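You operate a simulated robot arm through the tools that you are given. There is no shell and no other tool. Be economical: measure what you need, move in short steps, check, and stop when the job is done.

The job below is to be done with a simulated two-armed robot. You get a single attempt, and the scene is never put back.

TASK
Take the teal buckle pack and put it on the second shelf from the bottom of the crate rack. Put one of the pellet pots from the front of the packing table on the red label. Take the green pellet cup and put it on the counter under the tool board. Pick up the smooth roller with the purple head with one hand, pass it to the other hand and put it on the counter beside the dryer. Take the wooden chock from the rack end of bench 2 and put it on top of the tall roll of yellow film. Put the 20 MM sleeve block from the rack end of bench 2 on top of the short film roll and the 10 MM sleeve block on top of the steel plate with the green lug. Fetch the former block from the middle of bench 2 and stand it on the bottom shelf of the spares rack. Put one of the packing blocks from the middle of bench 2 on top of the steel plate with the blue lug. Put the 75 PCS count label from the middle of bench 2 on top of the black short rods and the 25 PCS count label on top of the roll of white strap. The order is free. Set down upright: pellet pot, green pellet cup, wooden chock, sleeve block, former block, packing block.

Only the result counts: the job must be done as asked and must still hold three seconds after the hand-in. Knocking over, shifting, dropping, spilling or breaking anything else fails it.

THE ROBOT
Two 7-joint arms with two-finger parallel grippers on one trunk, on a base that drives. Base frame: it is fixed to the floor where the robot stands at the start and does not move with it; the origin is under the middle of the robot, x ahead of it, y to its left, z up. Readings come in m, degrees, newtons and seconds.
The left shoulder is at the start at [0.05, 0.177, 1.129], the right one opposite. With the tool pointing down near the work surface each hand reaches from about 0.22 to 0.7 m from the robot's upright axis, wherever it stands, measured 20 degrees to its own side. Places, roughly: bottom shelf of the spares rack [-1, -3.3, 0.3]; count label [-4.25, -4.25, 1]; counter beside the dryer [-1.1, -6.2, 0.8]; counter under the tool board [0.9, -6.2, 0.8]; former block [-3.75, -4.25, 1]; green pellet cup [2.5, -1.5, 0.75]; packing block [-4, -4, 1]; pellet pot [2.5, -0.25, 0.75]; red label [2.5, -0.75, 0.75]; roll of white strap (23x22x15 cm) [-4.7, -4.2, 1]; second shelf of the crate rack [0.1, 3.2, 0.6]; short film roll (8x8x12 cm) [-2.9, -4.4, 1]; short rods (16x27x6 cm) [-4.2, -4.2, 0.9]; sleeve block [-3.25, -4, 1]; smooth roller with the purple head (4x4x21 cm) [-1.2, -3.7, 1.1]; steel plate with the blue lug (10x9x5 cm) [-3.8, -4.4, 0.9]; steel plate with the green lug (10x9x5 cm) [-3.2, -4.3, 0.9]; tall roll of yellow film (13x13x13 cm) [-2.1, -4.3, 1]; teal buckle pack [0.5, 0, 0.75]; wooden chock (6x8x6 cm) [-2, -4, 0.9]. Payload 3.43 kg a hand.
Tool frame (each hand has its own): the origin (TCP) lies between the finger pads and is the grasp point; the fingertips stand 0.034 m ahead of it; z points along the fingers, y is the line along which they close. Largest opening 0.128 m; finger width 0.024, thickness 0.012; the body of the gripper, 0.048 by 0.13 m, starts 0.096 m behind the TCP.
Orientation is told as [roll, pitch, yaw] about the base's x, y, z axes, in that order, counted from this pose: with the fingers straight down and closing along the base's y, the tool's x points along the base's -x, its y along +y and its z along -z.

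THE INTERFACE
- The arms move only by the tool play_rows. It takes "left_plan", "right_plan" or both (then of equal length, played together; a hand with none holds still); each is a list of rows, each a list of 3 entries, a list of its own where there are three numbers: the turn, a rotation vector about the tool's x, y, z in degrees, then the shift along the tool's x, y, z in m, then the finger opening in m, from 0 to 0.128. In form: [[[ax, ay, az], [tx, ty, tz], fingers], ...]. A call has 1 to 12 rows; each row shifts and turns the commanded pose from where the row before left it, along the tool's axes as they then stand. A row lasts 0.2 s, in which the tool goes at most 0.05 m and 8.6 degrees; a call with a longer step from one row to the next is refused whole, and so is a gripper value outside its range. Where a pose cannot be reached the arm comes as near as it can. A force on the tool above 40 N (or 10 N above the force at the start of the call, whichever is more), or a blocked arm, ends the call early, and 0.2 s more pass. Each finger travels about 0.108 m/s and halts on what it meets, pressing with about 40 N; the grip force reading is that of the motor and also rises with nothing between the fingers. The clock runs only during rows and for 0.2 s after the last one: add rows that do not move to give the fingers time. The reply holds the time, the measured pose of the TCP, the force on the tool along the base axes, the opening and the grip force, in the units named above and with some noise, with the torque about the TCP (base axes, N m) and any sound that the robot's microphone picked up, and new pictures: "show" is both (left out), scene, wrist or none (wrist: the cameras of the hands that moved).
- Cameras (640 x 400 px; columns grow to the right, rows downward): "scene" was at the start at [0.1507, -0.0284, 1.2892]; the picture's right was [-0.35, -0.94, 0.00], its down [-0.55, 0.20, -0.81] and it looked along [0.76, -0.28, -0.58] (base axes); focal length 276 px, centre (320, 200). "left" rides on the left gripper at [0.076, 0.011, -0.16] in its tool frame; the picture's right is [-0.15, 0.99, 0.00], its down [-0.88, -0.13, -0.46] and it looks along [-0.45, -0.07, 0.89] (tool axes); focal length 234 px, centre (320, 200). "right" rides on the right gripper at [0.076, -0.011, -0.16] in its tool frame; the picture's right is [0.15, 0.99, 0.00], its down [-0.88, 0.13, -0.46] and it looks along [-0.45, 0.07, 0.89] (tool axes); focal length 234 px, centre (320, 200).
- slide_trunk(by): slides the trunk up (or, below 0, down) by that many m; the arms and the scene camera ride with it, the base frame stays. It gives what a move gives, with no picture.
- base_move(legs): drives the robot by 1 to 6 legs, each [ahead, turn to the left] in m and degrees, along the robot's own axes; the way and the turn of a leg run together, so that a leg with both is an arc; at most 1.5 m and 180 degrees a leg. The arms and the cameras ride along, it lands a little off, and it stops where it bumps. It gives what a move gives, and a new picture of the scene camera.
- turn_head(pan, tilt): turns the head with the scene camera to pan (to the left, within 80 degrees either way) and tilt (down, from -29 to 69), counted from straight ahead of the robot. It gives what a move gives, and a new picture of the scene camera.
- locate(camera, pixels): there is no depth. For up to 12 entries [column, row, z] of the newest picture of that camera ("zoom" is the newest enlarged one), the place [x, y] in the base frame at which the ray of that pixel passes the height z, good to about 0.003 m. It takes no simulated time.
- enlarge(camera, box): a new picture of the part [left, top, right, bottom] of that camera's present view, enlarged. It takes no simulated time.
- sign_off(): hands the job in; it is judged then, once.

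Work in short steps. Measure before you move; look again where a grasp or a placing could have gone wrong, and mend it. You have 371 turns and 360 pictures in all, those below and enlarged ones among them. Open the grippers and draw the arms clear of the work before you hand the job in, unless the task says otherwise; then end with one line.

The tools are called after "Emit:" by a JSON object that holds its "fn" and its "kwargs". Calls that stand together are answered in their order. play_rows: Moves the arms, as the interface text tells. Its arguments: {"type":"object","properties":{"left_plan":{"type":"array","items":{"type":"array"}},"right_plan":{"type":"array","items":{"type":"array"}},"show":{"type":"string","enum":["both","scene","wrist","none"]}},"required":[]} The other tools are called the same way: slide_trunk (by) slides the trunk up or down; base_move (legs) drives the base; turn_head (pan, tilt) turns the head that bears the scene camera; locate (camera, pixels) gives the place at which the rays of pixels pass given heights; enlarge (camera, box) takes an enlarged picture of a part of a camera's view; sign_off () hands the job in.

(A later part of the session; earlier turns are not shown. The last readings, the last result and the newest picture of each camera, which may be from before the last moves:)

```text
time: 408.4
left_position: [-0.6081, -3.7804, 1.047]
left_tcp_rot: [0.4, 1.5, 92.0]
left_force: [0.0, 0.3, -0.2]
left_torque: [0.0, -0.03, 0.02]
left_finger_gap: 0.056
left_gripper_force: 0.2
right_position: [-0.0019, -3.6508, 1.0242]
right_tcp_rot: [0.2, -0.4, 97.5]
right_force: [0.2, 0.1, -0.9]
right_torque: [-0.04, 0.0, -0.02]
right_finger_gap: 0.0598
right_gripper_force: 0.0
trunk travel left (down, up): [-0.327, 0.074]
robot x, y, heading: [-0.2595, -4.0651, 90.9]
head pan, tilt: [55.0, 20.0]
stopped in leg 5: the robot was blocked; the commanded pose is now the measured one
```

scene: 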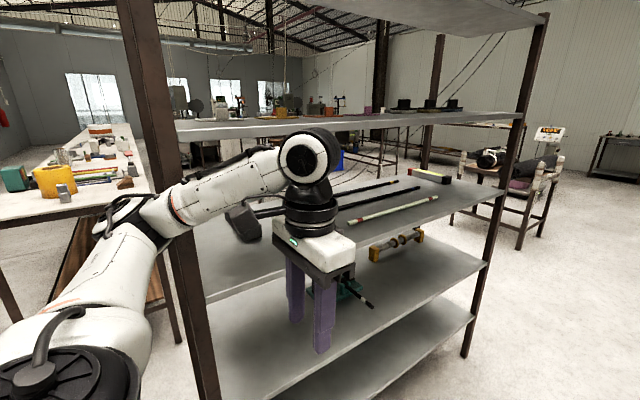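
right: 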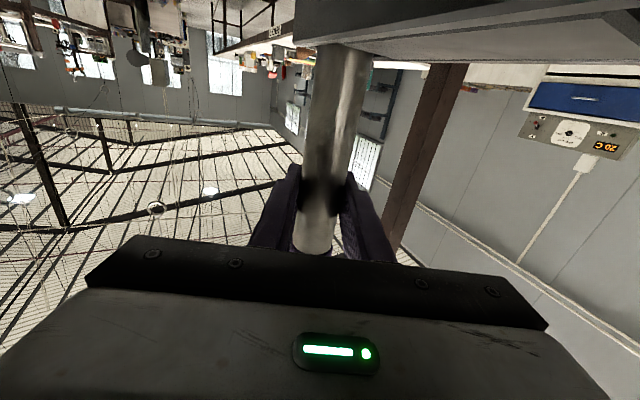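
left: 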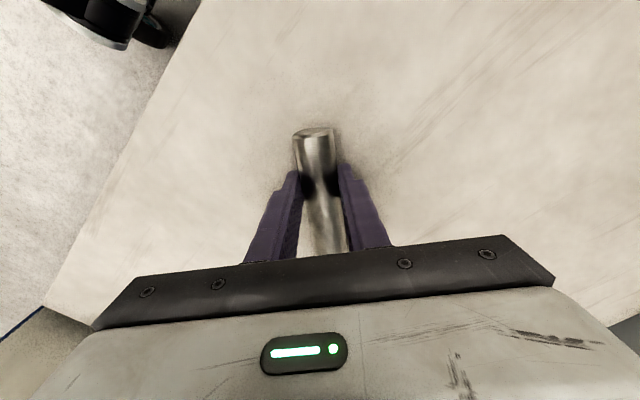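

Left elbow met the rack post; sidestep east and continue.

Emit:
{"fn": "base_move", "kwargs": {"legs": [[-0.15, 0], [0, -45], [0.5, 0], [0, 44], [1.5, 0], [0.55, 0]]}}

Emit:
{"fn": "base_move", "kwargs": {"legs": [[0, 90], [1.5, 0], [0.6, 0], [0, 90], [1.4, 0]]}}

Emit:
{"fn": "turn_head", "kwargs": {"pan": 0, "tilt": 38}}

```text
time: 426.0
left_position: [-0.2764, -1.5534, 1.0446]
left_tcp_rot: [0.1, 1.6, 90.7]
left_force: [-0.2, 0.4, 1.0]
left_torque: [0.0, 0.01, -0.02]
left_finger_gap: 0.0559
left_gripper_force: 0.0
right_position: [0.3325, -1.4379, 1.0223]
right_tcp_rot: [0.1, -0.1, 96.3]
right_force: [0.8, -0.6, -0.6]
right_torque: [0.0, 0.01, 0.01]
right_finger_gap: 0.0602
right_gripper_force: 0.0
trunk travel left (down, up): [-0.327, 0.074]
robot x, y, heading: [0.071, -1.847, 89.7]
head pan, tilt: [55.0, 20.0]
stopped in leg 6: the robot was blocked; the commanded pose is now the measured one
```

scene: 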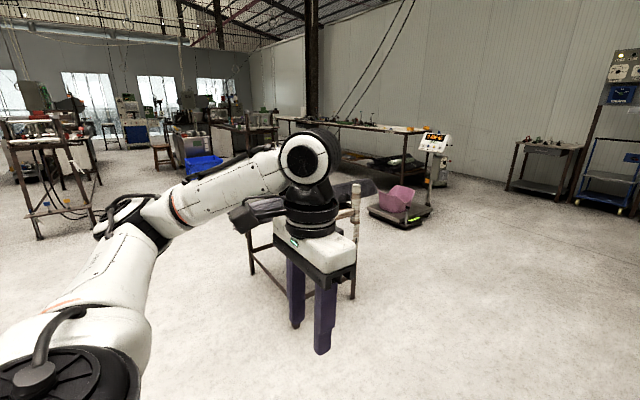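

```text
time: 450.6
left_position: [-1.617, -3.5316, 1.0435]
left_tcp_rot: [0.2, 1.6, -86.9]
left_force: [0.0, -0.2, -0.3]
left_torque: [0.01, 0.01, 0.0]
left_finger_gap: 0.0562
left_gripper_force: 0.1
right_position: [-2.2193, -3.6739, 1.023]
right_tcp_rot: [0.0, 0.1, -81.2]
right_force: [-0.1, -0.2, 0.6]
right_torque: [-0.02, -0.04, 0.02]
right_finger_gap: 0.0601
right_gripper_force: 0.1
trunk travel left (down, up): [-0.327, 0.074]
robot x, y, heading: [-1.9732, -3.2562, -87.4]
head pan, tilt: [55.0, 20.0]
```

scene: 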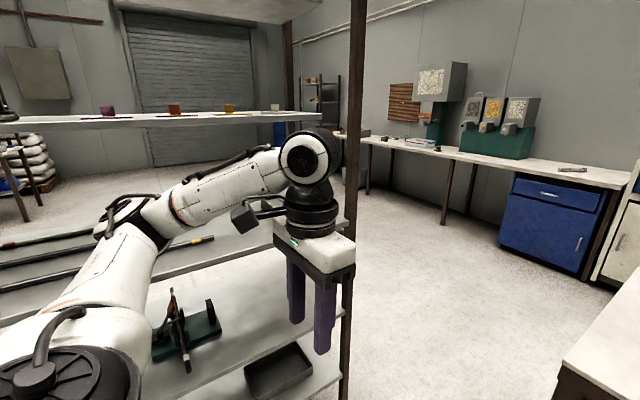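

```text
time: 451.9
left_position: [-1.6171, -3.5319, 1.0436]
left_tcp_rot: [0.3, 1.6, -86.8]
left_force: [-0.6, 0.6, 0.2]
left_torque: [0.0, 0.01, -0.05]
left_finger_gap: 0.056
left_gripper_force: 0.0
right_position: [-2.2195, -3.675, 1.0237]
right_tcp_rot: [0.0, 0.0, -81.2]
right_force: [0.1, 0.0, -0.2]
right_torque: [0.0, 0.0, 0.02]
right_finger_gap: 0.0599
right_gripper_force: 0.1
trunk travel left (down, up): [-0.327, 0.074]
robot x, y, heading: [-1.9755, -3.2485, -87.7]
head pan, tilt: [0.0, 38.0]
```

scene: 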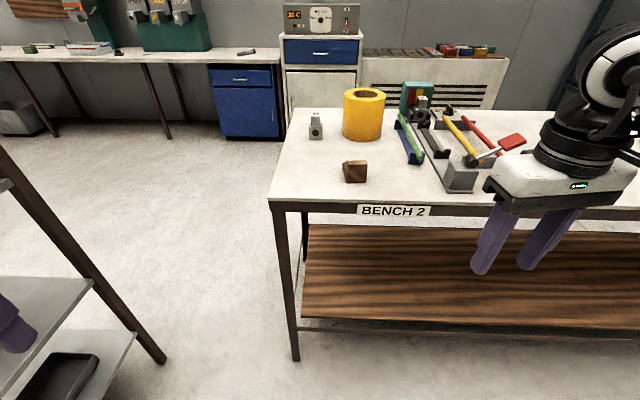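

Good view. Locate chock and roll, and zoom.

Emit:
{"fn": "enlarge", "kwargs": {"camera": "scene", "box": [300, 75, 420, 205]}}

```text
3.08 times, centred on (360, 140) of scene
```

zoom: 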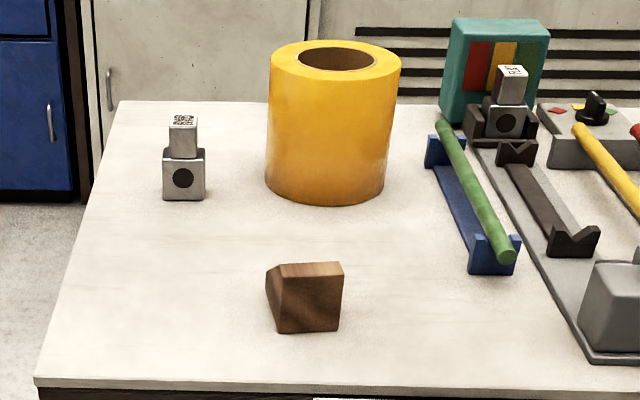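

Emit:
{"fn": "locate", "kwargs": {"camera": "zoom", "pixels": [[277, 333, 0.9], [340, 331, 0.9], [268, 300, 0.9], [283, 265, 0.96], [343, 263, 0.96], [265, 268, 0.96], [325, 200, 0.9], [266, 175, 0.9], [387, 175, 0.9], [337, 58, 1.03], [272, 55, 1.03], [402, 60, 1.03]]}}

```text
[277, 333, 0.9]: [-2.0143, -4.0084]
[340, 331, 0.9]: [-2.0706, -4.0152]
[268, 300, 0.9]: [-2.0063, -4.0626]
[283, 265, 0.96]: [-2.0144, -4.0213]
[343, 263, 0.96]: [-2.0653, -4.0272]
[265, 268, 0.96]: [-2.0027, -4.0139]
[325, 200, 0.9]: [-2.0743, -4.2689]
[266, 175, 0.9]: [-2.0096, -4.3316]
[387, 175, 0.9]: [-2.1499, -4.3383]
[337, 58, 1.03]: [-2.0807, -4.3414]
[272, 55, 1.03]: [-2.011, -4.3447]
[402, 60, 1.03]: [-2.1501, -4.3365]
```

Views from both sides conflict unless the bench is at z≈0.937. Recompute with that height.

Emit:
{"fn": "locate", "kwargs": {"camera": "zoom", "pixels": [[277, 333, 0.937], [340, 331, 0.937], [268, 300, 0.937], [283, 265, 0.997], [343, 263, 0.997], [325, 200, 0.937], [266, 175, 0.937], [387, 175, 0.937], [337, 58, 1.067], [40, 380, 0.937], [118, 102, 0.937]]}}

```text
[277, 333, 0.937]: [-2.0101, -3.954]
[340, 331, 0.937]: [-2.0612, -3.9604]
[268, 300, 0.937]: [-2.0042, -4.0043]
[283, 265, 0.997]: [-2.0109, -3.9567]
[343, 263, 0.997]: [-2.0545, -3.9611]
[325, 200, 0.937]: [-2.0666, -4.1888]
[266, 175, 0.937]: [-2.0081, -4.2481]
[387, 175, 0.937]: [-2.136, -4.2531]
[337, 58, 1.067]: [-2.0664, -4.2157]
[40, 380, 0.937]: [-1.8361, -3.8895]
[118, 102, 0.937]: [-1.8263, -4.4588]
```

Raise the right hand, then drive 0.33 m closer and view from its camera.

Emit:
{"fn": "play_rows", "kwargs": {"right_plan": [[[0, 0, 0], [0, 0.03, -0.035], 0.1], [[0, 0, 0], [0, 0.03, -0.035], 0.1], [[0, 0, 0], [0, 0.03, -0.035], 0.1]], "show": "none"}}

Emit:
{"fn": "base_move", "kwargs": {"legs": [[0.32, 0]]}}

Emit:
{"fn": "enlarge", "kwargs": {"camera": "right", "box": [0, 0, 640, 400]}}

```text
time: 452.7
left_position: [-1.6168, -3.5311, 1.0433]
left_tcp_rot: [0.2, 1.5, -86.7]
left_force: [1.4, -0.1, 0.0]
left_torque: [-0.05, 0.02, -0.02]
left_finger_gap: 0.0557
left_gripper_force: 0.0
right_position: [-2.1288, -3.6605, 1.1273]
right_tcp_rot: [0.0, 0.0, -81.1]
right_force: [-0.4, -0.1, 0.5]
right_torque: [0.02, 0.02, 0.0]
right_finger_gap: 0.1001
right_gripper_force: 0.0
trunk travel left (down, up): [-0.327, 0.074]
robot x, y, heading: [-1.9741, -3.2538, -87.8]
head pan, tilt: [0.0, 38.0]
```

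```text
time: 454.8
left_position: [-1.6029, -3.8508, 1.0426]
left_tcp_rot: [0.2, 1.7, -86.8]
left_force: [0.0, -0.5, -1.0]
left_torque: [0.02, 0.02, 0.02]
left_finger_gap: 0.0562
left_gripper_force: 0.0
right_position: [-2.1162, -3.9807, 1.128]
right_tcp_rot: [-0.1, 0.1, -81.1]
right_force: [0.7, -0.9, 0.2]
right_torque: [0.03, -0.04, 0.0]
right_finger_gap: 0.1001
right_gripper_force: 0.0
trunk travel left (down, up): [-0.327, 0.074]
robot x, y, heading: [-1.9621, -3.5671, -87.5]
head pan, tilt: [0.0, 38.0]
```

scene: 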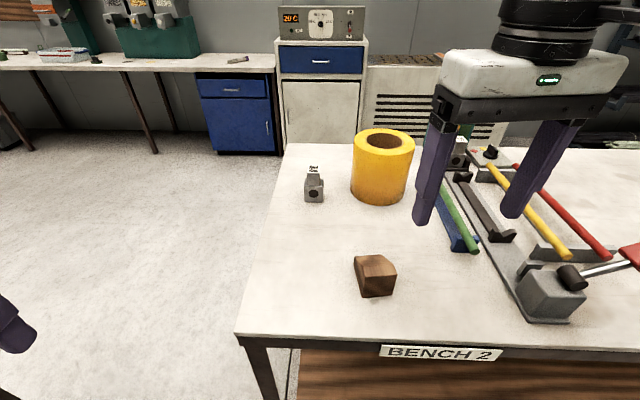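

```text
1.00 times, centred on (320, 200) of right
```

zoom: 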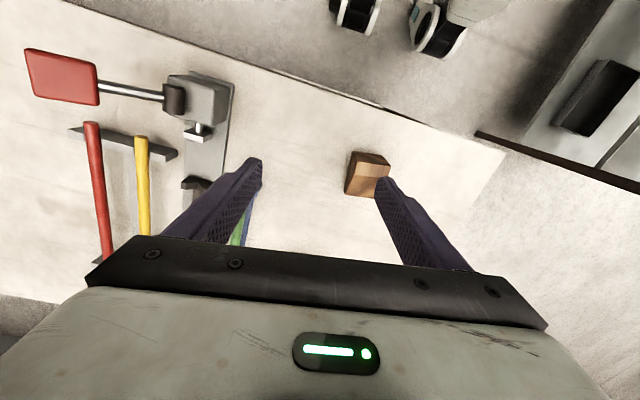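

Emit:
{"fn": "locate", "kwargs": {"camera": "right", "pixels": [[506, 151, 0.9], [506, 151, 0.92], [506, 151, 0.94], [353, 152, 0.96], [391, 163, 0.96], [346, 190, 0.92], [380, 198, 0.92]]}}

Emit:
{"fn": "locate", "kwargs": {"camera": "scene", "pixels": [[237, 332, 0.9], [237, 332, 0.92], [237, 332, 0.94], [360, 298, 0.92], [396, 293, 0.92], [363, 277, 0.98], [396, 272, 0.98], [355, 257, 0.98], [384, 255, 0.98]]}}

```text
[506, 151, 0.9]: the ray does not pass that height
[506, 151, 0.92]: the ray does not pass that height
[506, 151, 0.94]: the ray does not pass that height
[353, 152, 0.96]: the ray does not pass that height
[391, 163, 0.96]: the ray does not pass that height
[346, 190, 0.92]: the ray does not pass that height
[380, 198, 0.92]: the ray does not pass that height
```

```text
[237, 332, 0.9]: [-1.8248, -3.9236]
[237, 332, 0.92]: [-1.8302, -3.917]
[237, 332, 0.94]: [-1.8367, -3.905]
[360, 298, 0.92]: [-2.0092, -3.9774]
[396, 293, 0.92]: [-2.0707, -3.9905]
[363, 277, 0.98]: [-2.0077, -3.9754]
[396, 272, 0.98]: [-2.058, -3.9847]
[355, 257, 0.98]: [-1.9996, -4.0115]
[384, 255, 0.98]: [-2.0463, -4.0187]
```

Emit:
{"fn": "locate", "kwargs": {"camera": "zoom", "pixels": [[506, 151, 0.9], [506, 151, 0.92], [506, 151, 0.94], [353, 152, 0.98], [391, 163, 0.98], [346, 190, 0.92], [380, 198, 0.92], [353, 152, 0.96], [391, 163, 0.96]]}}

```text
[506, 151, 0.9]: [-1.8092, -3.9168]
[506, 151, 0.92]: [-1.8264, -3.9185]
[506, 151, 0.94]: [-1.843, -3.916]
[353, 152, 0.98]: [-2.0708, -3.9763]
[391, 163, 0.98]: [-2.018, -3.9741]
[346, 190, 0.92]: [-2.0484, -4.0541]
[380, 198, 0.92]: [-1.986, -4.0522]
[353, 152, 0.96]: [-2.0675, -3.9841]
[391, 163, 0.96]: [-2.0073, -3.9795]
```

Bench is at z≈0.92; chock centre ≈(-2.034,-4.015), yaw -78, 6 cm wide. Move the right hand over it and descend.

Emit:
{"fn": "play_rows", "kwargs": {"right_plan": [[[0, 0, -3], [-0.024, 0.0368, 0], 0.1], [[0, 0, 0], [-0.024, 0.0368, 0], 0.1], [[0, 0, 0], [0, 0, 0.045], 0.1], [[0, 0, 0], [0, 0, 0.04], 0.1], [[0, 0, 0], [0, 0, 0], 0.1]], "show": "wrist"}}

```text
time: 456.0
left_position: [-1.6031, -3.8513, 1.0436]
left_tcp_rot: [0.2, 1.6, -86.8]
left_force: [-0.2, 0.7, -0.5]
left_torque: [0.0, -0.01, 0.0]
left_finger_gap: 0.056
left_gripper_force: 0.0
right_position: [-2.0351, -4.0151, 1.0402]
right_tcp_rot: [0.0, -0.1, -78.2]
right_force: [-0.2, 0.0, -0.8]
right_torque: [0.0, 0.0, 0.0]
right_finger_gap: 0.1
right_gripper_force: 0.1
trunk travel left (down, up): [-0.327, 0.074]
robot x, y, heading: [-1.9636, -3.5686, -87.6]
head pan, tilt: [0.0, 38.0]
```

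right: 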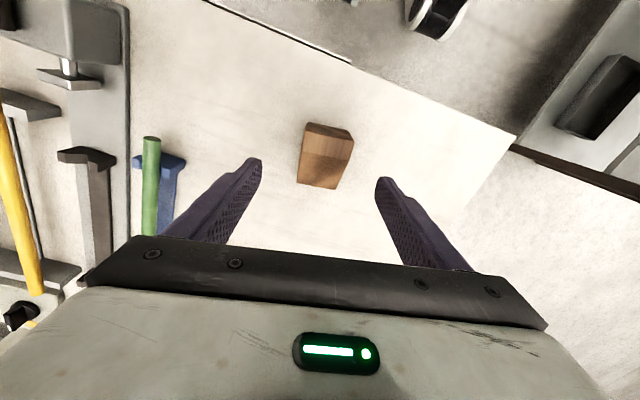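

Centred. Descend to z 0.96 and grip.

Emit:
{"fn": "play_rows", "kwargs": {"right_plan": [[[0, 0, 0], [0, 0.004, 0.045], 0.1], [[0, 0, 0], [0, 0, 0.035], 0.1], [[0, 0, 0], [0, 0, 0], 0.07], [[0, 0, 0], [0, 0, 0], 0.04], [[0, 0, 0], [0, 0, 0], 0.03], [[0, 0, 0], [0, 0, -0.04], 0.03], [[0, 0, 0], [0, 0, -0.045], 0.03], [[0, 0, 0], [0, 0, -0.045], 0.03], [[0, 0, 0], [0, 0, -0.045], 0.03]], "show": "both"}}

```text
time: 458.0
left_position: [-1.6034, -3.8499, 1.0436]
left_tcp_rot: [0.2, 1.5, -86.9]
left_force: [-0.2, 0.6, -0.5]
left_torque: [0.01, -0.01, 0.01]
left_finger_gap: 0.056
left_gripper_force: 0.1
right_position: [-2.0303, -4.0127, 1.1386]
right_tcp_rot: [0.0, 0.0, -78.1]
right_force: [-0.5, -0.3, -0.8]
right_torque: [0.03, -0.01, -0.01]
right_finger_gap: 0.0498
right_gripper_force: 40.3
trunk travel left (down, up): [-0.327, 0.074]
robot x, y, heading: [-1.965, -3.5705, -87.7]
head pan, tilt: [0.0, 38.0]
```

scene: 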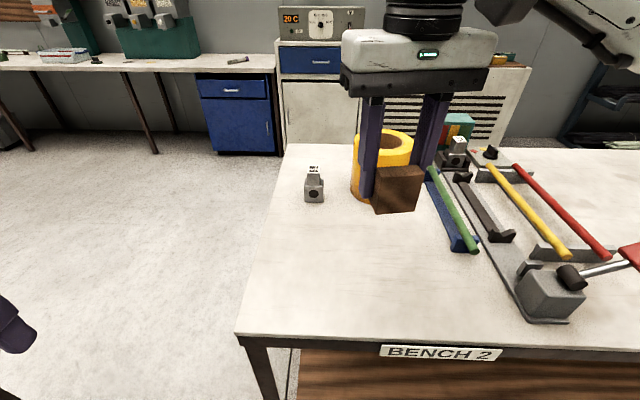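
right: 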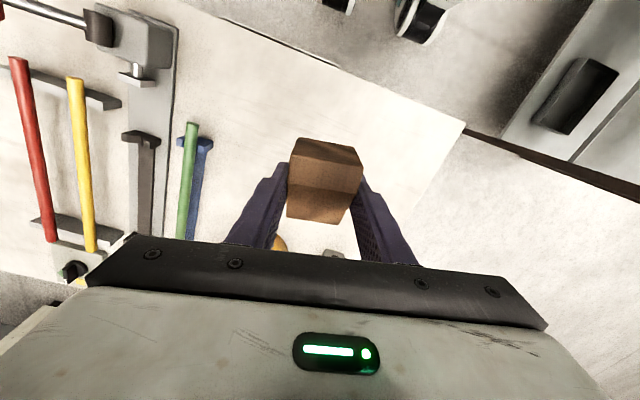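

Chock lifted. Drive 6 cm closer and move over the roll centre (-2.075,-4.28).

Emit:
{"fn": "base_move", "kwargs": {"legs": [[0.06, 0]]}}

Emit:
{"fn": "play_rows", "kwargs": {"right_plan": [[[0, 0, 0], [-0.0371, -0.017, 0], 0.03], [[0, 0, 0], [-0.0371, -0.017, 0], 0.03], [[0, 0, 0], [-0.0371, -0.017, 0], 0.03], [[0, 0, 0], [-0.0371, -0.017, 0], 0.03], [[0, 0, 0], [-0.0371, -0.017, 0], 0.03]], "show": "both"}}

```text
time: 459.0
left_position: [-1.6025, -3.9105, 1.0435]
left_tcp_rot: [0.1, 1.7, -86.9]
left_force: [0.5, -0.4, -1.4]
left_torque: [0.03, 0.01, 0.01]
left_finger_gap: 0.0563
left_gripper_force: 0.1
right_position: [-2.0296, -4.0736, 1.1365]
right_tcp_rot: [0.0, 0.1, -78.1]
right_force: [-0.1, -0.6, -1.4]
right_torque: [0.02, 0.02, 0.03]
right_finger_gap: 0.0496
right_gripper_force: 40.1
trunk travel left (down, up): [-0.327, 0.074]
robot x, y, heading: [-1.9609, -3.6355, -87.6]
head pan, tilt: [0.0, 38.0]
```

scene: 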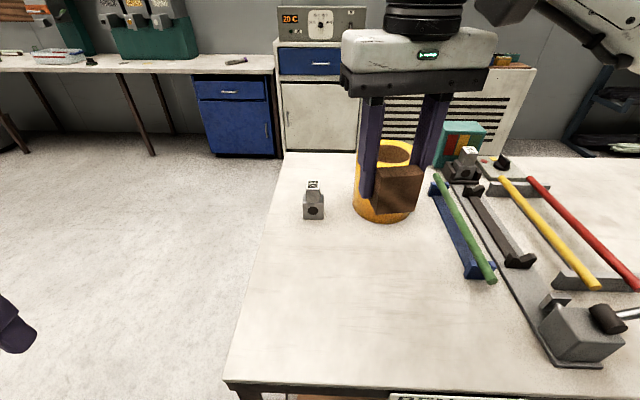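

```text
time: 460.2
left_position: [-1.6017, -3.9099, 1.0435]
left_tcp_rot: [0.4, 1.6, -86.9]
left_force: [-0.3, 0.0, 0.3]
left_torque: [0.0, -0.02, 0.01]
left_finger_gap: 0.0561
left_gripper_force: 0.1
right_position: [-2.0703, -4.2452, 1.1362]
right_tcp_rot: [0.0, 0.0, -78.0]
right_force: [0.2, -0.8, -1.6]
right_torque: [-0.01, -0.05, 0.0]
right_finger_gap: 0.0494
right_gripper_force: 40.1
right hand out of reach, approached as far as the arm can: row 5
trunk travel left (down, up): [-0.327, 0.074]
robot x, y, heading: [-1.9636, -3.6316, -87.6]
head pan, tilt: [0.0, 38.0]
```

scene: 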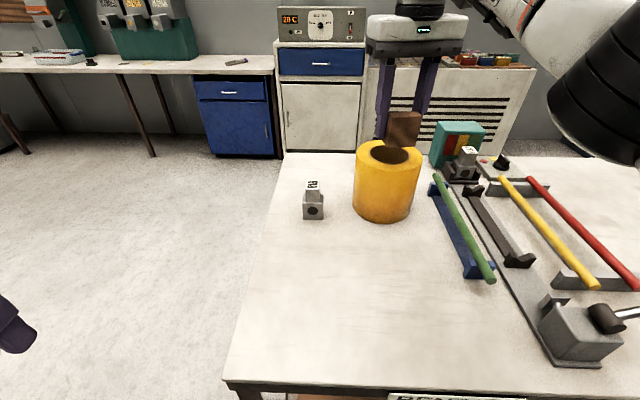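
right: 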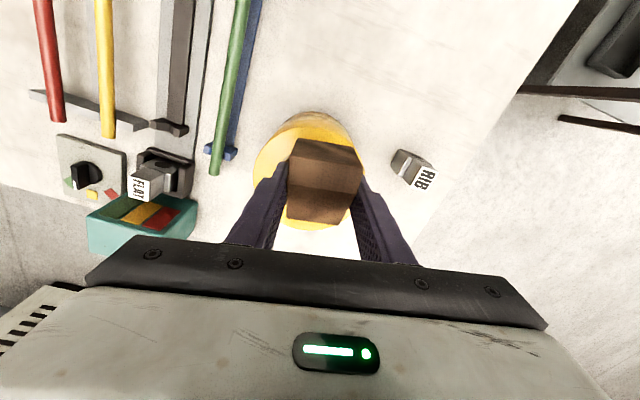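

Locate the roll's rim in both images.

Emit:
{"fn": "locate", "kwargs": {"camera": "scene", "pixels": [[355, 157, 1.05], [421, 155, 1.05], [388, 171, 1.05], [387, 222, 0.92], [354, 200, 0.92], [412, 207, 0.92]]}}

Emit:
{"fn": "locate", "kwargs": {"camera": "right", "pixels": [[310, 123, 1.05], [253, 168, 1.05], [362, 185, 1.05], [305, 228, 1.05]]}}

```text
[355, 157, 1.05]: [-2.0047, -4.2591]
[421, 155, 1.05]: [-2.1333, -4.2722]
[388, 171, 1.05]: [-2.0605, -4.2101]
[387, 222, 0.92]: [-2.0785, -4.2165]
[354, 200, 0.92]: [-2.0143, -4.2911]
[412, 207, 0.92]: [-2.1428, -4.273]
```

```text
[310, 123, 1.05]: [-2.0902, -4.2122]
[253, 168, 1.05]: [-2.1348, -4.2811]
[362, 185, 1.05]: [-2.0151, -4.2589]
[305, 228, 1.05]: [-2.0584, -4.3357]
```

The hole is wide, so the chock should sit offset 3 cm toward +x where it's well supported. Drive 3 cm closer and adjust to (-2.045,-4.262).

Emit:
{"fn": "base_move", "kwargs": {"legs": [[0.03, 0]]}}

```text
time: 461.1
left_position: [-1.6, -3.9244, 1.0428]
left_tcp_rot: [0.2, 1.6, -86.9]
left_force: [-0.2, -0.2, -0.5]
left_torque: [-0.06, 0.0, -0.03]
left_finger_gap: 0.0562
left_gripper_force: 0.0
right_position: [-2.0676, -4.2603, 1.1366]
right_tcp_rot: [0.0, -0.1, -78.3]
right_force: [-0.2, 0.1, -0.2]
right_torque: [-0.04, -0.05, 0.01]
right_finger_gap: 0.0496
right_gripper_force: 40.5
trunk travel left (down, up): [-0.327, 0.074]
robot x, y, heading: [-1.9585, -3.6454, -87.5]
head pan, tilt: [0.0, 38.0]
stopped in leg 1: the robot was blocked; the commanded pose is now the measured one
```

scene: 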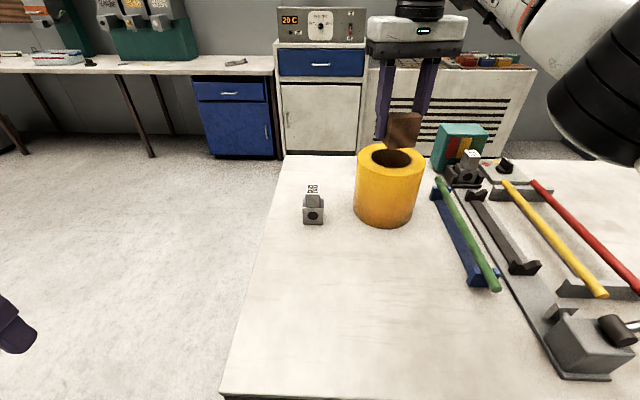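

Base is at its limit but the hand now reaches. Shift 2.2 cm in tool y and lower gently.

Emit:
{"fn": "play_rows", "kwargs": {"right_plan": [[[0, 0, 0], [-0.005, 0.0217, 0], 0.03], [[0, 0, 0], [0, 0, 0.03], 0.03], [[0, 0, 0], [0, 0, 0.008], 0.03], [[0, 0, 0], [0, 0, 0.004], 0.03], [[0, 0, 0], [0, 0, 0.003], 0.03]], "show": "wrist"}}

```text
time: 462.3
left_position: [-1.6003, -3.9257, 1.045]
left_tcp_rot: [0.2, 1.6, -86.8]
left_force: [-0.6, -0.3, 0.2]
left_torque: [-0.03, -0.01, 0.0]
left_finger_gap: 0.056
left_gripper_force: 0.0
right_position: [-2.0585, -4.2612, 1.0917]
right_tcp_rot: [-0.1, -0.2, -78.3]
right_force: [-0.2, -1.8, 5.4]
right_torque: [-0.14, 0.16, -0.03]
right_finger_gap: 0.0494
right_gripper_force: 39.7
right hand out of reach, approached as far as the arm can: row 1
trunk travel left (down, up): [-0.327, 0.074]
robot x, y, heading: [-1.96, -3.6421, -87.5]
head pan, tilt: [0.0, 38.0]
```

right: 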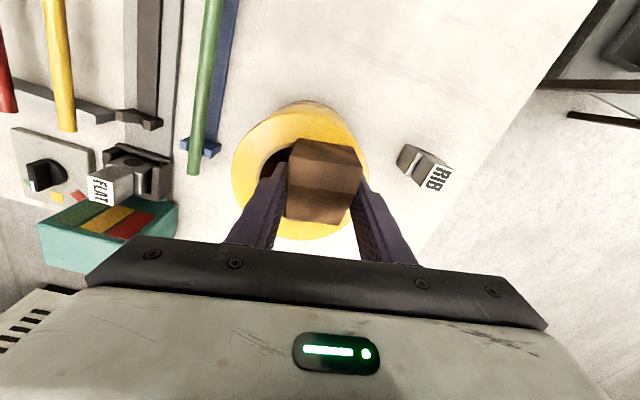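

Contact but only 1.5 cm off-centre; lift, shift 1.4 cm more, and lower again.

Emit:
{"fn": "play_rows", "kwargs": {"right_plan": [[[0, 0, 0], [0, 0, -0.015], 0.03], [[0, 0, 0], [0.0, 0.015, 0], 0.03], [[0, 0, 0], [0, 0, 0], 0.03]], "show": "wrist"}}

```text
time: 463.1
left_position: [-1.6007, -3.926, 1.0436]
left_tcp_rot: [0.2, 1.6, -86.9]
left_force: [0.1, -0.3, -0.2]
left_torque: [0.01, 0.0, -0.03]
left_finger_gap: 0.0559
left_gripper_force: 0.1
right_position: [-2.0426, -4.2573, 1.1059]
right_tcp_rot: [0.0, 0.0, -78.3]
right_force: [0.3, -0.7, -0.2]
right_torque: [0.02, 0.03, 0.0]
right_finger_gap: 0.0492
right_gripper_force: 40.2
trunk travel left (down, up): [-0.327, 0.074]
robot x, y, heading: [-1.9583, -3.6448, -87.7]
head pan, tilt: [0.0, 38.0]
```

right: 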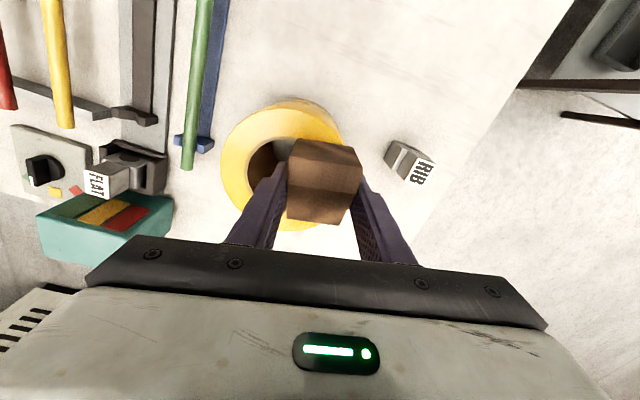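

Good offset. Lower to contact and release.

Emit:
{"fn": "play_rows", "kwargs": {"right_plan": [[[0, 0, 0], [0, 0, 0.012], 0.03], [[0, 0, 0], [0, 0, 0.003], 0.03], [[0, 0, 0], [0, 0, 0.001], 0.03], [[0, 0, 0], [0, 0, 0], 0.055], [[0, 0, 0], [0, 0, 0], 0.075], [[0, 0, 0], [0, 0, 0], 0.075], [[0, 0, 0], [0, 0, -0.03], 0.075], [[0, 0, 0], [0, 0, -0.045], 0.075], [[0, 0, 0], [0.03, 0, -0.03], 0.075], [[0, 0, 0], [0.04, 0, 0], 0.075], [[0, 0, 0], [0.04, -0.02, 0], 0.075], [[0, 0, 0], [0.04, -0.02, 0], 0.075]], "show": "scene"}}

```text
time: 465.7
left_position: [-1.6005, -3.9253, 1.0441]
left_tcp_rot: [0.3, 1.6, -86.9]
left_force: [0.4, 0.4, -0.6]
left_torque: [-0.04, -0.01, -0.01]
left_finger_gap: 0.0561
left_gripper_force: 0.0
right_position: [-2.1279, -4.1132, 1.1827]
right_tcp_rot: [0.1, 0.0, -78.2]
right_force: [-0.7, -0.2, 0.0]
right_torque: [-0.02, -0.01, -0.01]
right_finger_gap: 0.0748
right_gripper_force: 0.0
right hand out of reach, approached as far as the arm can: row 8
trunk travel left (down, up): [-0.327, 0.074]
robot x, y, heading: [-1.9612, -3.6463, -87.2]
head pan, tilt: [0.0, 38.0]
```

scene: 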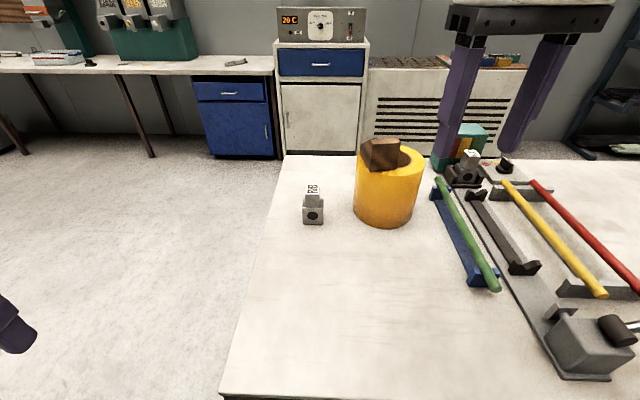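

Chock stands on the roll. Drive west to x≈-3.05.

Emit:
{"fn": "base_move", "kwargs": {"legs": [[-0.25, 0], [0, -92.5], [1.1, 0], [0, 90]]}}

Emit:
{"fn": "turn_head", "kwargs": {"pan": -5, "tilt": 42}}

```text
time: 480.5
left_position: [-2.7221, -3.6751, 1.0444]
left_tcp_rot: [0.2, 1.6, -90.2]
left_force: [0.0, 0.1, -0.5]
left_torque: [-0.01, -0.04, 0.02]
left_finger_gap: 0.0562
left_gripper_force: 0.1
right_position: [-3.2603, -3.8323, 1.1832]
right_tcp_rot: [0.0, -0.1, -81.6]
right_force: [1.0, 0.8, 0.4]
right_torque: [0.03, 0.03, -0.01]
right_finger_gap: 0.075
right_gripper_force: 0.0
trunk travel left (down, up): [-0.327, 0.074]
robot x, y, heading: [-3.0615, -3.3759, -91.1]
head pan, tilt: [0.0, 38.0]
```

scene: 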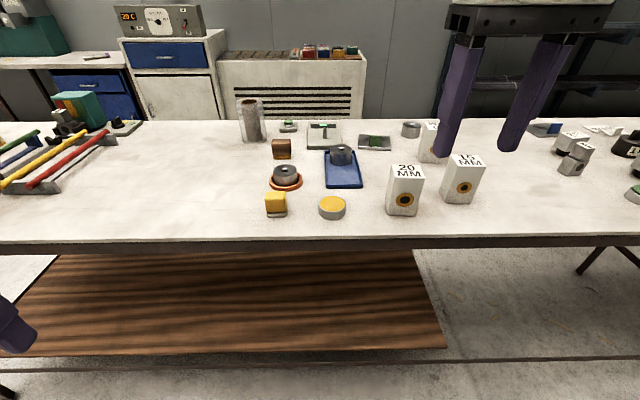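

```text
time: 481.2
left_position: [-2.722, -3.6765, 1.0445]
left_tcp_rot: [0.2, 1.7, -90.3]
left_force: [0.0, 0.6, -0.5]
left_torque: [0.0, 0.01, 0.0]
left_finger_gap: 0.0564
left_gripper_force: 0.0
right_position: [-3.2596, -3.8329, 1.1837]
right_tcp_rot: [0.0, 0.1, -81.6]
right_force: [-0.4, 0.5, 0.1]
right_torque: [0.0, 0.0, -0.01]
right_finger_gap: 0.0748
right_gripper_force: 0.1
trunk travel left (down, up): [-0.327, 0.074]
robot x, y, heading: [-3.0613, -3.3746, -91.1]
head pan, tilt: [-5.0, 42.0]
```

scene: 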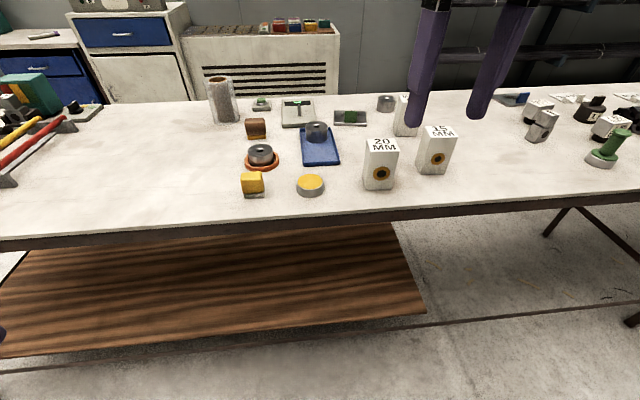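

Zoom on the middle area.

Emit:
{"fn": "enlarge", "kwargs": {"camera": "scene", "box": [190, 65, 470, 215]}}

```text
2.29 times, centred on (330, 140) of scene
```

zoom: 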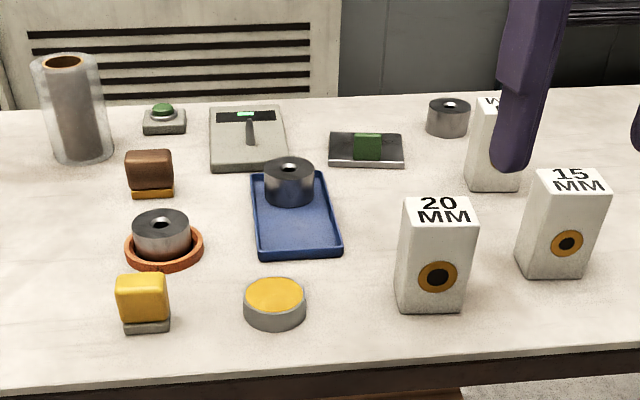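

Emit:
{"fn": "locate", "kwargs": {"camera": "zoom", "pixels": [[400, 307, 0.92], [460, 313, 0.92], [520, 275, 0.92], [582, 278, 0.92], [473, 190, 0.92], [519, 192, 0.92], [75, 162, 0.92], [50, 150, 0.92], [112, 150, 0.92], [328, 167, 0.92], [405, 167, 0.92], [368, 160, 0.92]]}}

Emit:
{"fn": "locate", "kwargs": {"camera": "zoom", "pixels": [[402, 228, 1.02], [475, 226, 1.02], [402, 198, 1.02], [470, 198, 1.02], [328, 133, 0.92], [402, 132, 0.92], [65, 62, 1.04], [30, 62, 1.04], [99, 62, 1.04]]}}

```text
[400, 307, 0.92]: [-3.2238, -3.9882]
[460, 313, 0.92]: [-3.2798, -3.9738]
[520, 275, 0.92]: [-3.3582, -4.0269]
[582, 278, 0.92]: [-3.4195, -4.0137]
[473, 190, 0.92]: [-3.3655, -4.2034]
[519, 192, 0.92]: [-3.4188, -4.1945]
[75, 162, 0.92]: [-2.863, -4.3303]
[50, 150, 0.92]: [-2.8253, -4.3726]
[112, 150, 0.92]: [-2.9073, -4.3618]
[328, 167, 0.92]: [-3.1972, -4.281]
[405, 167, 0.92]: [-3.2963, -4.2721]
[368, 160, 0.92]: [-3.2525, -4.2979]
```

```text
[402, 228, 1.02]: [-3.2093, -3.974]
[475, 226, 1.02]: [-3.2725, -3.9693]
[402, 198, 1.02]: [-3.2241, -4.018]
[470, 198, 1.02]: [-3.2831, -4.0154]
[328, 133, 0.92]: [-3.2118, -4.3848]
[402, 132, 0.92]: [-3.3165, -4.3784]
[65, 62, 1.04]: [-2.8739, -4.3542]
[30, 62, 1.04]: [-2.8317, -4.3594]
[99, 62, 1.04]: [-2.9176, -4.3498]
```

Plan: use a 35° forward tilt for both pick and place (gives extra reach, keeps the block upright). Align yaw, tilt the right hand and drive 8 cm closer.

Emit:
{"fn": "play_rows", "kwargs": {"right_plan": [[[0, 0, 6], [0, 0, 0], 0.09], [[0, 0, 6], [0, 0, 0], 0.1], [[0, -7, 0], [0, 0, 0], 0.1], [[0, -7, 0], [0, 0, 0], 0.1], [[0, -7, 0], [0, 0, 0], 0.1], [[0, -7, 0], [0, 0, 0], 0.1], [[0, -7, 0], [0, 0, 0], 0.1]], "show": "none"}}

Emit:
{"fn": "base_move", "kwargs": {"legs": [[0.08, 0]]}}

Emit:
{"fn": "enlarge", "kwargs": {"camera": "right", "box": [0, 0, 640, 400]}}

```text
time: 482.8
left_position: [-2.7235, -3.6752, 1.0445]
left_tcp_rot: [0.2, 1.6, -90.4]
left_force: [1.0, -0.5, 0.1]
left_torque: [0.02, -0.02, 0.02]
left_finger_gap: 0.0564
left_gripper_force: 0.1
right_position: [-3.2612, -3.8328, 1.1838]
right_tcp_rot: [0.1, -35.1, -93.6]
right_force: [-0.1, 0.8, 0.5]
right_torque: [-0.02, 0.02, 0.02]
right_finger_gap: 0.0998
right_gripper_force: 0.1
trunk travel left (down, up): [-0.327, 0.074]
robot x, y, heading: [-3.0636, -3.376, -90.8]
head pan, tilt: [-5.0, 42.0]
```

```text
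time: 483.8
left_position: [-2.7246, -3.7559, 1.043]
left_tcp_rot: [0.2, 1.8, -90.4]
left_force: [0.5, 0.3, 0.9]
left_torque: [0.03, 0.05, -0.01]
left_finger_gap: 0.056
left_gripper_force: 0.0
right_position: [-3.2616, -3.9125, 1.184]
right_tcp_rot: [0.0, -35.1, -93.5]
right_force: [0.4, -0.2, -0.3]
right_torque: [0.03, -0.02, 0.02]
right_finger_gap: 0.0999
right_gripper_force: 0.1
trunk travel left (down, up): [-0.327, 0.074]
robot x, y, heading: [-3.0647, -3.4533, -91.0]
head pan, tilt: [-5.0, 42.0]
```

scene: 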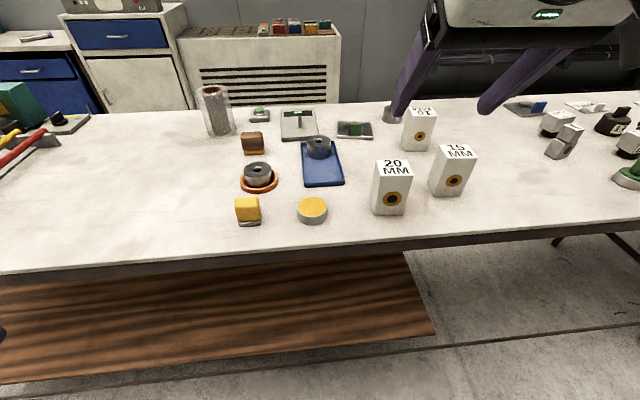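

```text
1.00 times, centred on (320, 200) of right
```

zoom: 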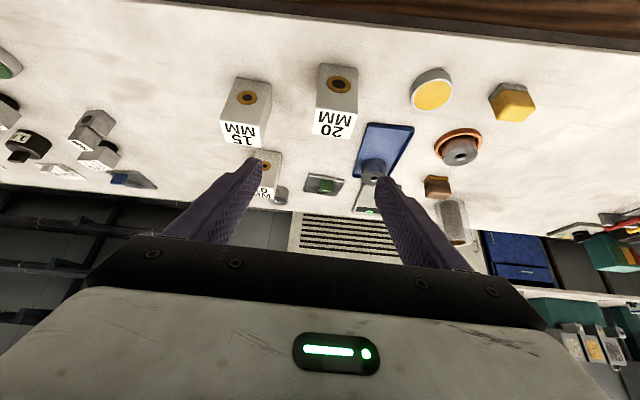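

Emit:
{"fn": "locate", "kwargs": {"camera": "zoom", "pixels": [[312, 135, 1.02], [350, 138, 1.02], [357, 112, 1.02], [319, 108, 1.02], [334, 122, 1.0], [334, 122, 1.03], [321, 66, 0.92], [356, 70, 0.92]]}}

Emit:
{"fn": "locate", "kwargs": {"camera": "scene", "pixels": [[394, 167, 1.0], [394, 167, 1.03], [377, 160, 1.02], [408, 159, 1.02], [411, 174, 1.02], [379, 176, 1.02], [372, 209, 0.92], [404, 214, 0.92], [206, 136, 0.92], [210, 90, 1.04]]}}

```text
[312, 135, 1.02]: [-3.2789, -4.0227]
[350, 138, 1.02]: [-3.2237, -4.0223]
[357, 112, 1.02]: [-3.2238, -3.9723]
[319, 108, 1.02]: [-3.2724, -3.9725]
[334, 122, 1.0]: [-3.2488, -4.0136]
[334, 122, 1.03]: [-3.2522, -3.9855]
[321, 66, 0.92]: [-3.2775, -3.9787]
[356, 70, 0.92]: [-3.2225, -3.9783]
```

```text
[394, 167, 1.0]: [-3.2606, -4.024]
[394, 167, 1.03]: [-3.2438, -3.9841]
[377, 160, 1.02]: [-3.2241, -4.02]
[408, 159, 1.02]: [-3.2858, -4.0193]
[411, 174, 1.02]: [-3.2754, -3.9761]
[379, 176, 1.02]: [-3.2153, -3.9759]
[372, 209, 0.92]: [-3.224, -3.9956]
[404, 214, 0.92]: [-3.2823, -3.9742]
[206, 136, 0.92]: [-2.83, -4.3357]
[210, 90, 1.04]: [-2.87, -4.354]
```

Block centre (-3.250,-3.998), top 1.02. Approach along the tilted tool axis to TCP z 0.982 and grip.

Emit:
{"fn": "play_rows", "kwargs": {"right_plan": [[[-2.0, 0, -2.9], [0.044, 0.0116, 0], 0.1], [[0, 0, 0], [0, 0, 0.043], 0.1], [[0, 0, 0], [0, 0, 0.043], 0.1], [[0, 0, 0], [0, 0, 0.043], 0.1], [[0, 0, 0], [0, 0, 0.043], 0.1], [[0, 0, 0], [0, 0, 0.042], 0.1]], "show": "both"}}

```text
time: 485.2
left_position: [-2.724, -3.756, 1.044]
left_tcp_rot: [0.2, 1.7, -90.3]
left_force: [-0.2, 0.8, 0.0]
left_torque: [0.0, -0.02, 0.02]
left_finger_gap: 0.0563
left_gripper_force: 0.0
right_position: [-3.2471, -4.0007, 0.9834]
right_tcp_rot: [0.1, -35.2, -90.0]
right_force: [-0.1, 0.0, -0.1]
right_torque: [-0.03, -0.01, 0.06]
right_finger_gap: 0.0998
right_gripper_force: 0.1
trunk travel left (down, up): [-0.327, 0.074]
robot x, y, heading: [-3.0643, -3.4573, -91.1]
head pan, tilt: [-5.0, 42.0]
```

scene: 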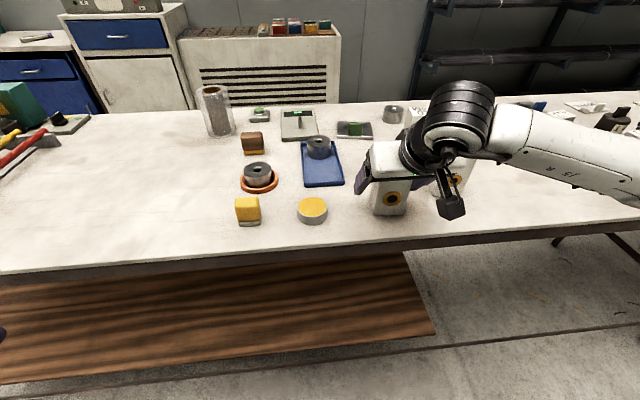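
right: 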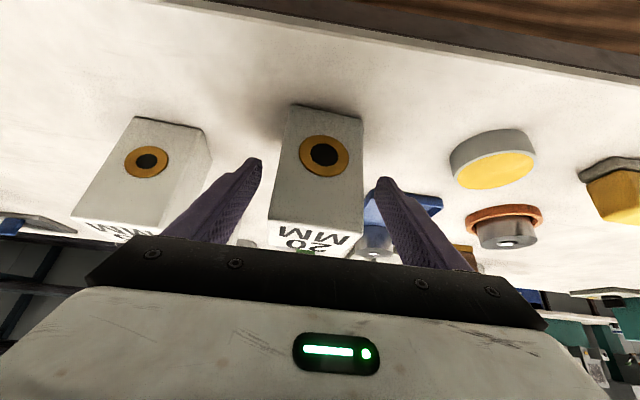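

Aligned. Close and lift 0.16 m.

Emit:
{"fn": "play_rows", "kwargs": {"right_plan": [[[0, 0, 0], [0, 0, 0], 0.07], [[0, 0, 0], [0, 0, 0], 0.04], [[0, 0, 0], [0, 0, 0], 0.03], [[0, 0, 0], [-0.023, 0, -0.0328], 0.03], [[0, 0, 0], [-0.023, 0, -0.0328], 0.03], [[0, 0, 0], [-0.023, 0, -0.0328], 0.03], [[0, 0, 0], [-0.023, 0, -0.0328], 0.03]], "show": "none"}}

Emit:
{"fn": "base_move", "kwargs": {"legs": [[0, 90], [0.3, 0], [0, -90], [0.17, 0]]}}

```text
time: 486.8
left_position: [-2.7231, -3.7547, 1.0438]
left_tcp_rot: [0.3, 1.8, -90.3]
left_force: [0.5, -0.5, -1.0]
left_torque: [-0.01, -0.01, -0.02]
left_finger_gap: 0.0563
left_gripper_force: 0.0
right_position: [-3.2461, -4.0003, 1.143]
right_tcp_rot: [-0.1, -35.1, -90.0]
right_force: [0.3, 0.2, -2.3]
right_torque: [0.04, 0.0, -0.01]
right_finger_gap: 0.0597
right_gripper_force: 40.2
trunk travel left (down, up): [-0.327, 0.074]
robot x, y, heading: [-3.0635, -3.4576, -91.0]
head pan, tilt: [-5.0, 42.0]
```

```text
time: 497.6
left_position: [-2.4317, -3.9369, 1.0434]
left_tcp_rot: [0.2, 1.6, -91.0]
left_force: [0.2, 0.3, 0.5]
left_torque: [0.02, 0.01, 0.02]
left_finger_gap: 0.0562
left_gripper_force: 0.0
right_position: [-2.9577, -4.1756, 1.1415]
right_tcp_rot: [-0.1, -34.9, -90.7]
right_force: [-0.8, -0.4, -2.9]
right_torque: [0.02, 0.02, 0.03]
right_finger_gap: 0.0595
right_gripper_force: 40.0
trunk travel left (down, up): [-0.327, 0.074]
robot x, y, heading: [-2.7697, -3.6282, -91.7]
head pan, tilt: [-5.0, 42.0]
```

scene: 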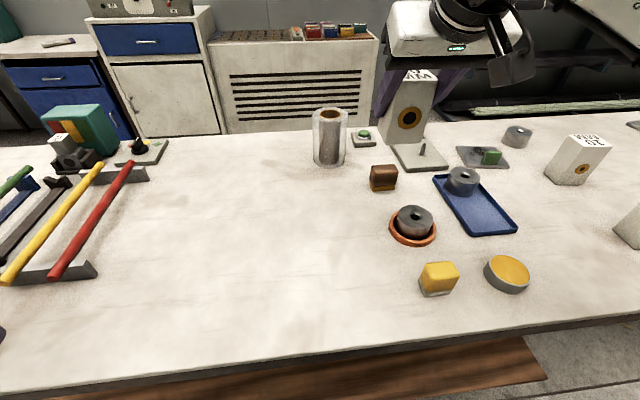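

Locate the film roll from here.

Emit:
{"fn": "enlarge", "kwargs": {"camera": "scene", "box": [290, 80, 450, 190]}}

Emit:
{"fn": "locate", "kwargs": {"camera": "scene", "pixels": [[330, 114, 1.04], [312, 115, 1.04], [348, 113, 1.04], [329, 167, 0.92], [313, 158, 0.92], [347, 156, 0.92]]}}

```text
3.64 times, centred on (370, 135) of scene
```

zoom: 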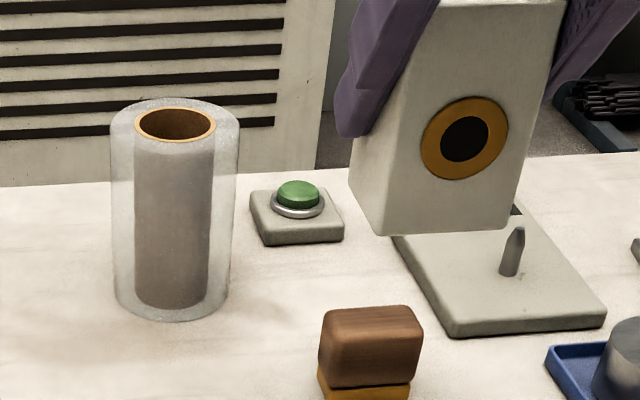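

```text
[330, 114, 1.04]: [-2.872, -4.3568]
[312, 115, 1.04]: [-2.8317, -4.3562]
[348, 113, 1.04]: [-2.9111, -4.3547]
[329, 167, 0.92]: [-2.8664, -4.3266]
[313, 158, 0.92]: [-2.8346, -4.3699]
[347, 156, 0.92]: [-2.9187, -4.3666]
```

Move over the film roll centre (-2.872,-4.362).

Emit:
{"fn": "play_rows", "kwargs": {"right_plan": [[[0, 0, 0], [-0.0308, 0.0171, 0.0216], 0.03], [[0, 0, 0], [-0.0308, 0.0171, 0.0216], 0.03], [[0, 0, 0], [-0.0308, 0.0171, 0.0216], 0.03], [[0, 0, 0], [-0.0308, 0.0171, 0.0216], 0.03], [[0, 0, 0], [-0.0308, 0.0171, 0.0216], 0.03]], "show": "both"}}

```text
time: 498.8
left_position: [-2.4301, -3.9358, 1.042]
left_tcp_rot: [0.1, 1.8, -90.9]
left_force: [-0.7, 0.7, -0.1]
left_torque: [-0.05, 0.03, -0.03]
left_finger_gap: 0.056
left_gripper_force: 0.0
right_position: [-2.8705, -4.3642, 1.1425]
right_tcp_rot: [-0.1, -35.0, -90.4]
right_force: [0.1, -0.6, -2.6]
right_torque: [-0.02, 0.03, 0.0]
right_finger_gap: 0.0596
right_gripper_force: 40.4
trunk travel left (down, up): [-0.327, 0.074]
robot x, y, heading: [-2.769, -3.6353, -91.8]
head pan, tilt: [-5.0, 42.0]
```

scene: 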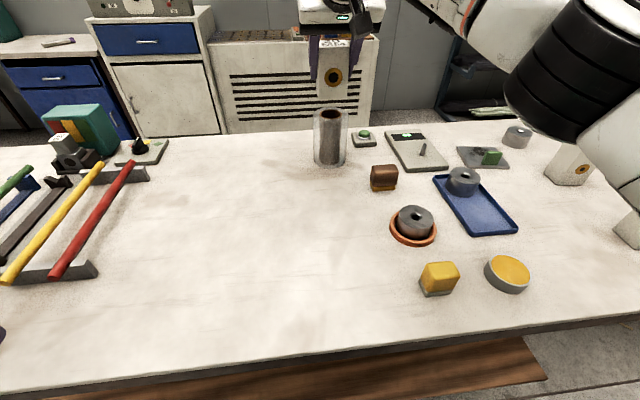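
right: 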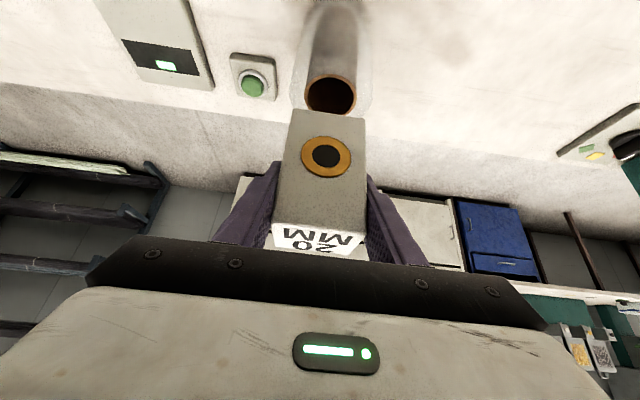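

Verify the roll centre via the wrist camera.

Emit:
{"fn": "locate", "kwargs": {"camera": "right", "pixels": [[331, 96, 1.04], [331, 75, 1.04], [290, 110, 1.079], [365, 117, 1.079]]}}

```text
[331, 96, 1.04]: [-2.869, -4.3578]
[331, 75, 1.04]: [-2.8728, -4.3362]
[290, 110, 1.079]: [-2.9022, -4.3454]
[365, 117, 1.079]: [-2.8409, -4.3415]
```

Lower the block onto the film roll (with 6 mm correction back).

Emit:
{"fn": "play_rows", "kwargs": {"right_plan": [[[0, 0, 0], [0.0049, 0.001, -0.0034], 0.03], [[0, 0, 0], [0.0172, 0, 0.0246], 0.03], [[0, 0, 0], [0.0034, 0, 0.0049], 0.03], [[0, 0, 0], [0.0017, 0, 0.0025], 0.03], [[0, 0, 0], [0.0012, 0, 0.0016], 0.03]], "show": "none"}}

Emit:
{"fn": "enlarge", "kwargs": {"camera": "scene", "box": [280, 20, 420, 180]}}

```text
time: 500.0
left_position: [-2.4313, -3.9347, 1.0435]
left_tcp_rot: [0.2, 1.5, -91.0]
left_force: [0.7, -0.1, 0.1]
left_torque: [0.01, -0.05, 0.01]
left_finger_gap: 0.056
left_gripper_force: 0.1
right_position: [-2.8735, -4.3578, 1.1022]
right_tcp_rot: [0.0, -35.2, -90.6]
right_force: [-0.4, -0.8, 2.6]
right_torque: [0.07, 0.15, 0.05]
right_finger_gap: 0.0599
right_gripper_force: 40.1
trunk travel left (down, up): [-0.327, 0.074]
robot x, y, heading: [-2.7694, -3.6294, -91.6]
head pan, tilt: [-5.0, 42.0]
```

```text
2.50 times, centred on (350, 100) of scene
```

zoom: 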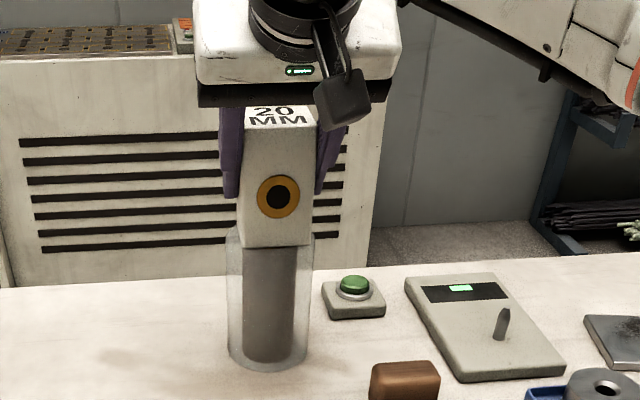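

Seated. Open and withdraw along the tool axis.

Emit:
{"fn": "play_rows", "kwargs": {"right_plan": [[[0, 0, 0], [0, 0, 0], 0.075], [[0, 0, 0], [0, 0, 0], 0.085], [[0, 0, 0], [0, 0, 0], 0.085], [[0, 0, 0], [0, 0, -0.035], 0.085], [[0, 0, 0], [0, 0, -0.045], 0.085], [[0, 0, 0], [0, 0, -0.045], 0.085], [[0, 0, 0], [0, 0, -0.045], 0.085]], "show": "scene"}}

```text
time: 501.6
left_position: [-2.4315, -3.9345, 1.0435]
left_tcp_rot: [0.2, 1.6, -90.9]
left_force: [0.1, 0.3, -0.1]
left_torque: [-0.01, 0.0, 0.0]
left_finger_gap: 0.0561
left_gripper_force: 0.1
right_position: [-2.8719, -4.2598, 1.2402]
right_tcp_rot: [-0.1, -35.2, -90.5]
right_force: [0.7, -0.3, -0.3]
right_torque: [-0.06, 0.02, -0.02]
right_finger_gap: 0.085
right_gripper_force: 0.0
trunk travel left (down, up): [-0.327, 0.074]
robot x, y, heading: [-2.7671, -3.6315, -91.6]
head pan, tilt: [-5.0, 42.0]
```

scene: 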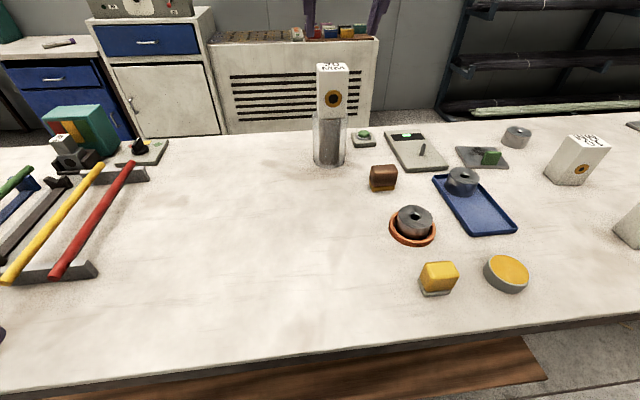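

20 MM block done. Enlarge the green-lug plate and the 10 MM block.

Emit:
{"fn": "enlarge", "kwargs": {"camera": "scene", "box": [440, 110, 620, 210]}}

```text
3.56 times, centred on (530, 160) of scene
```

zoom: 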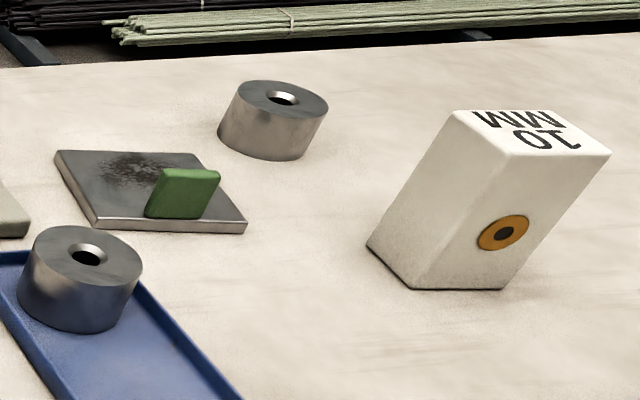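

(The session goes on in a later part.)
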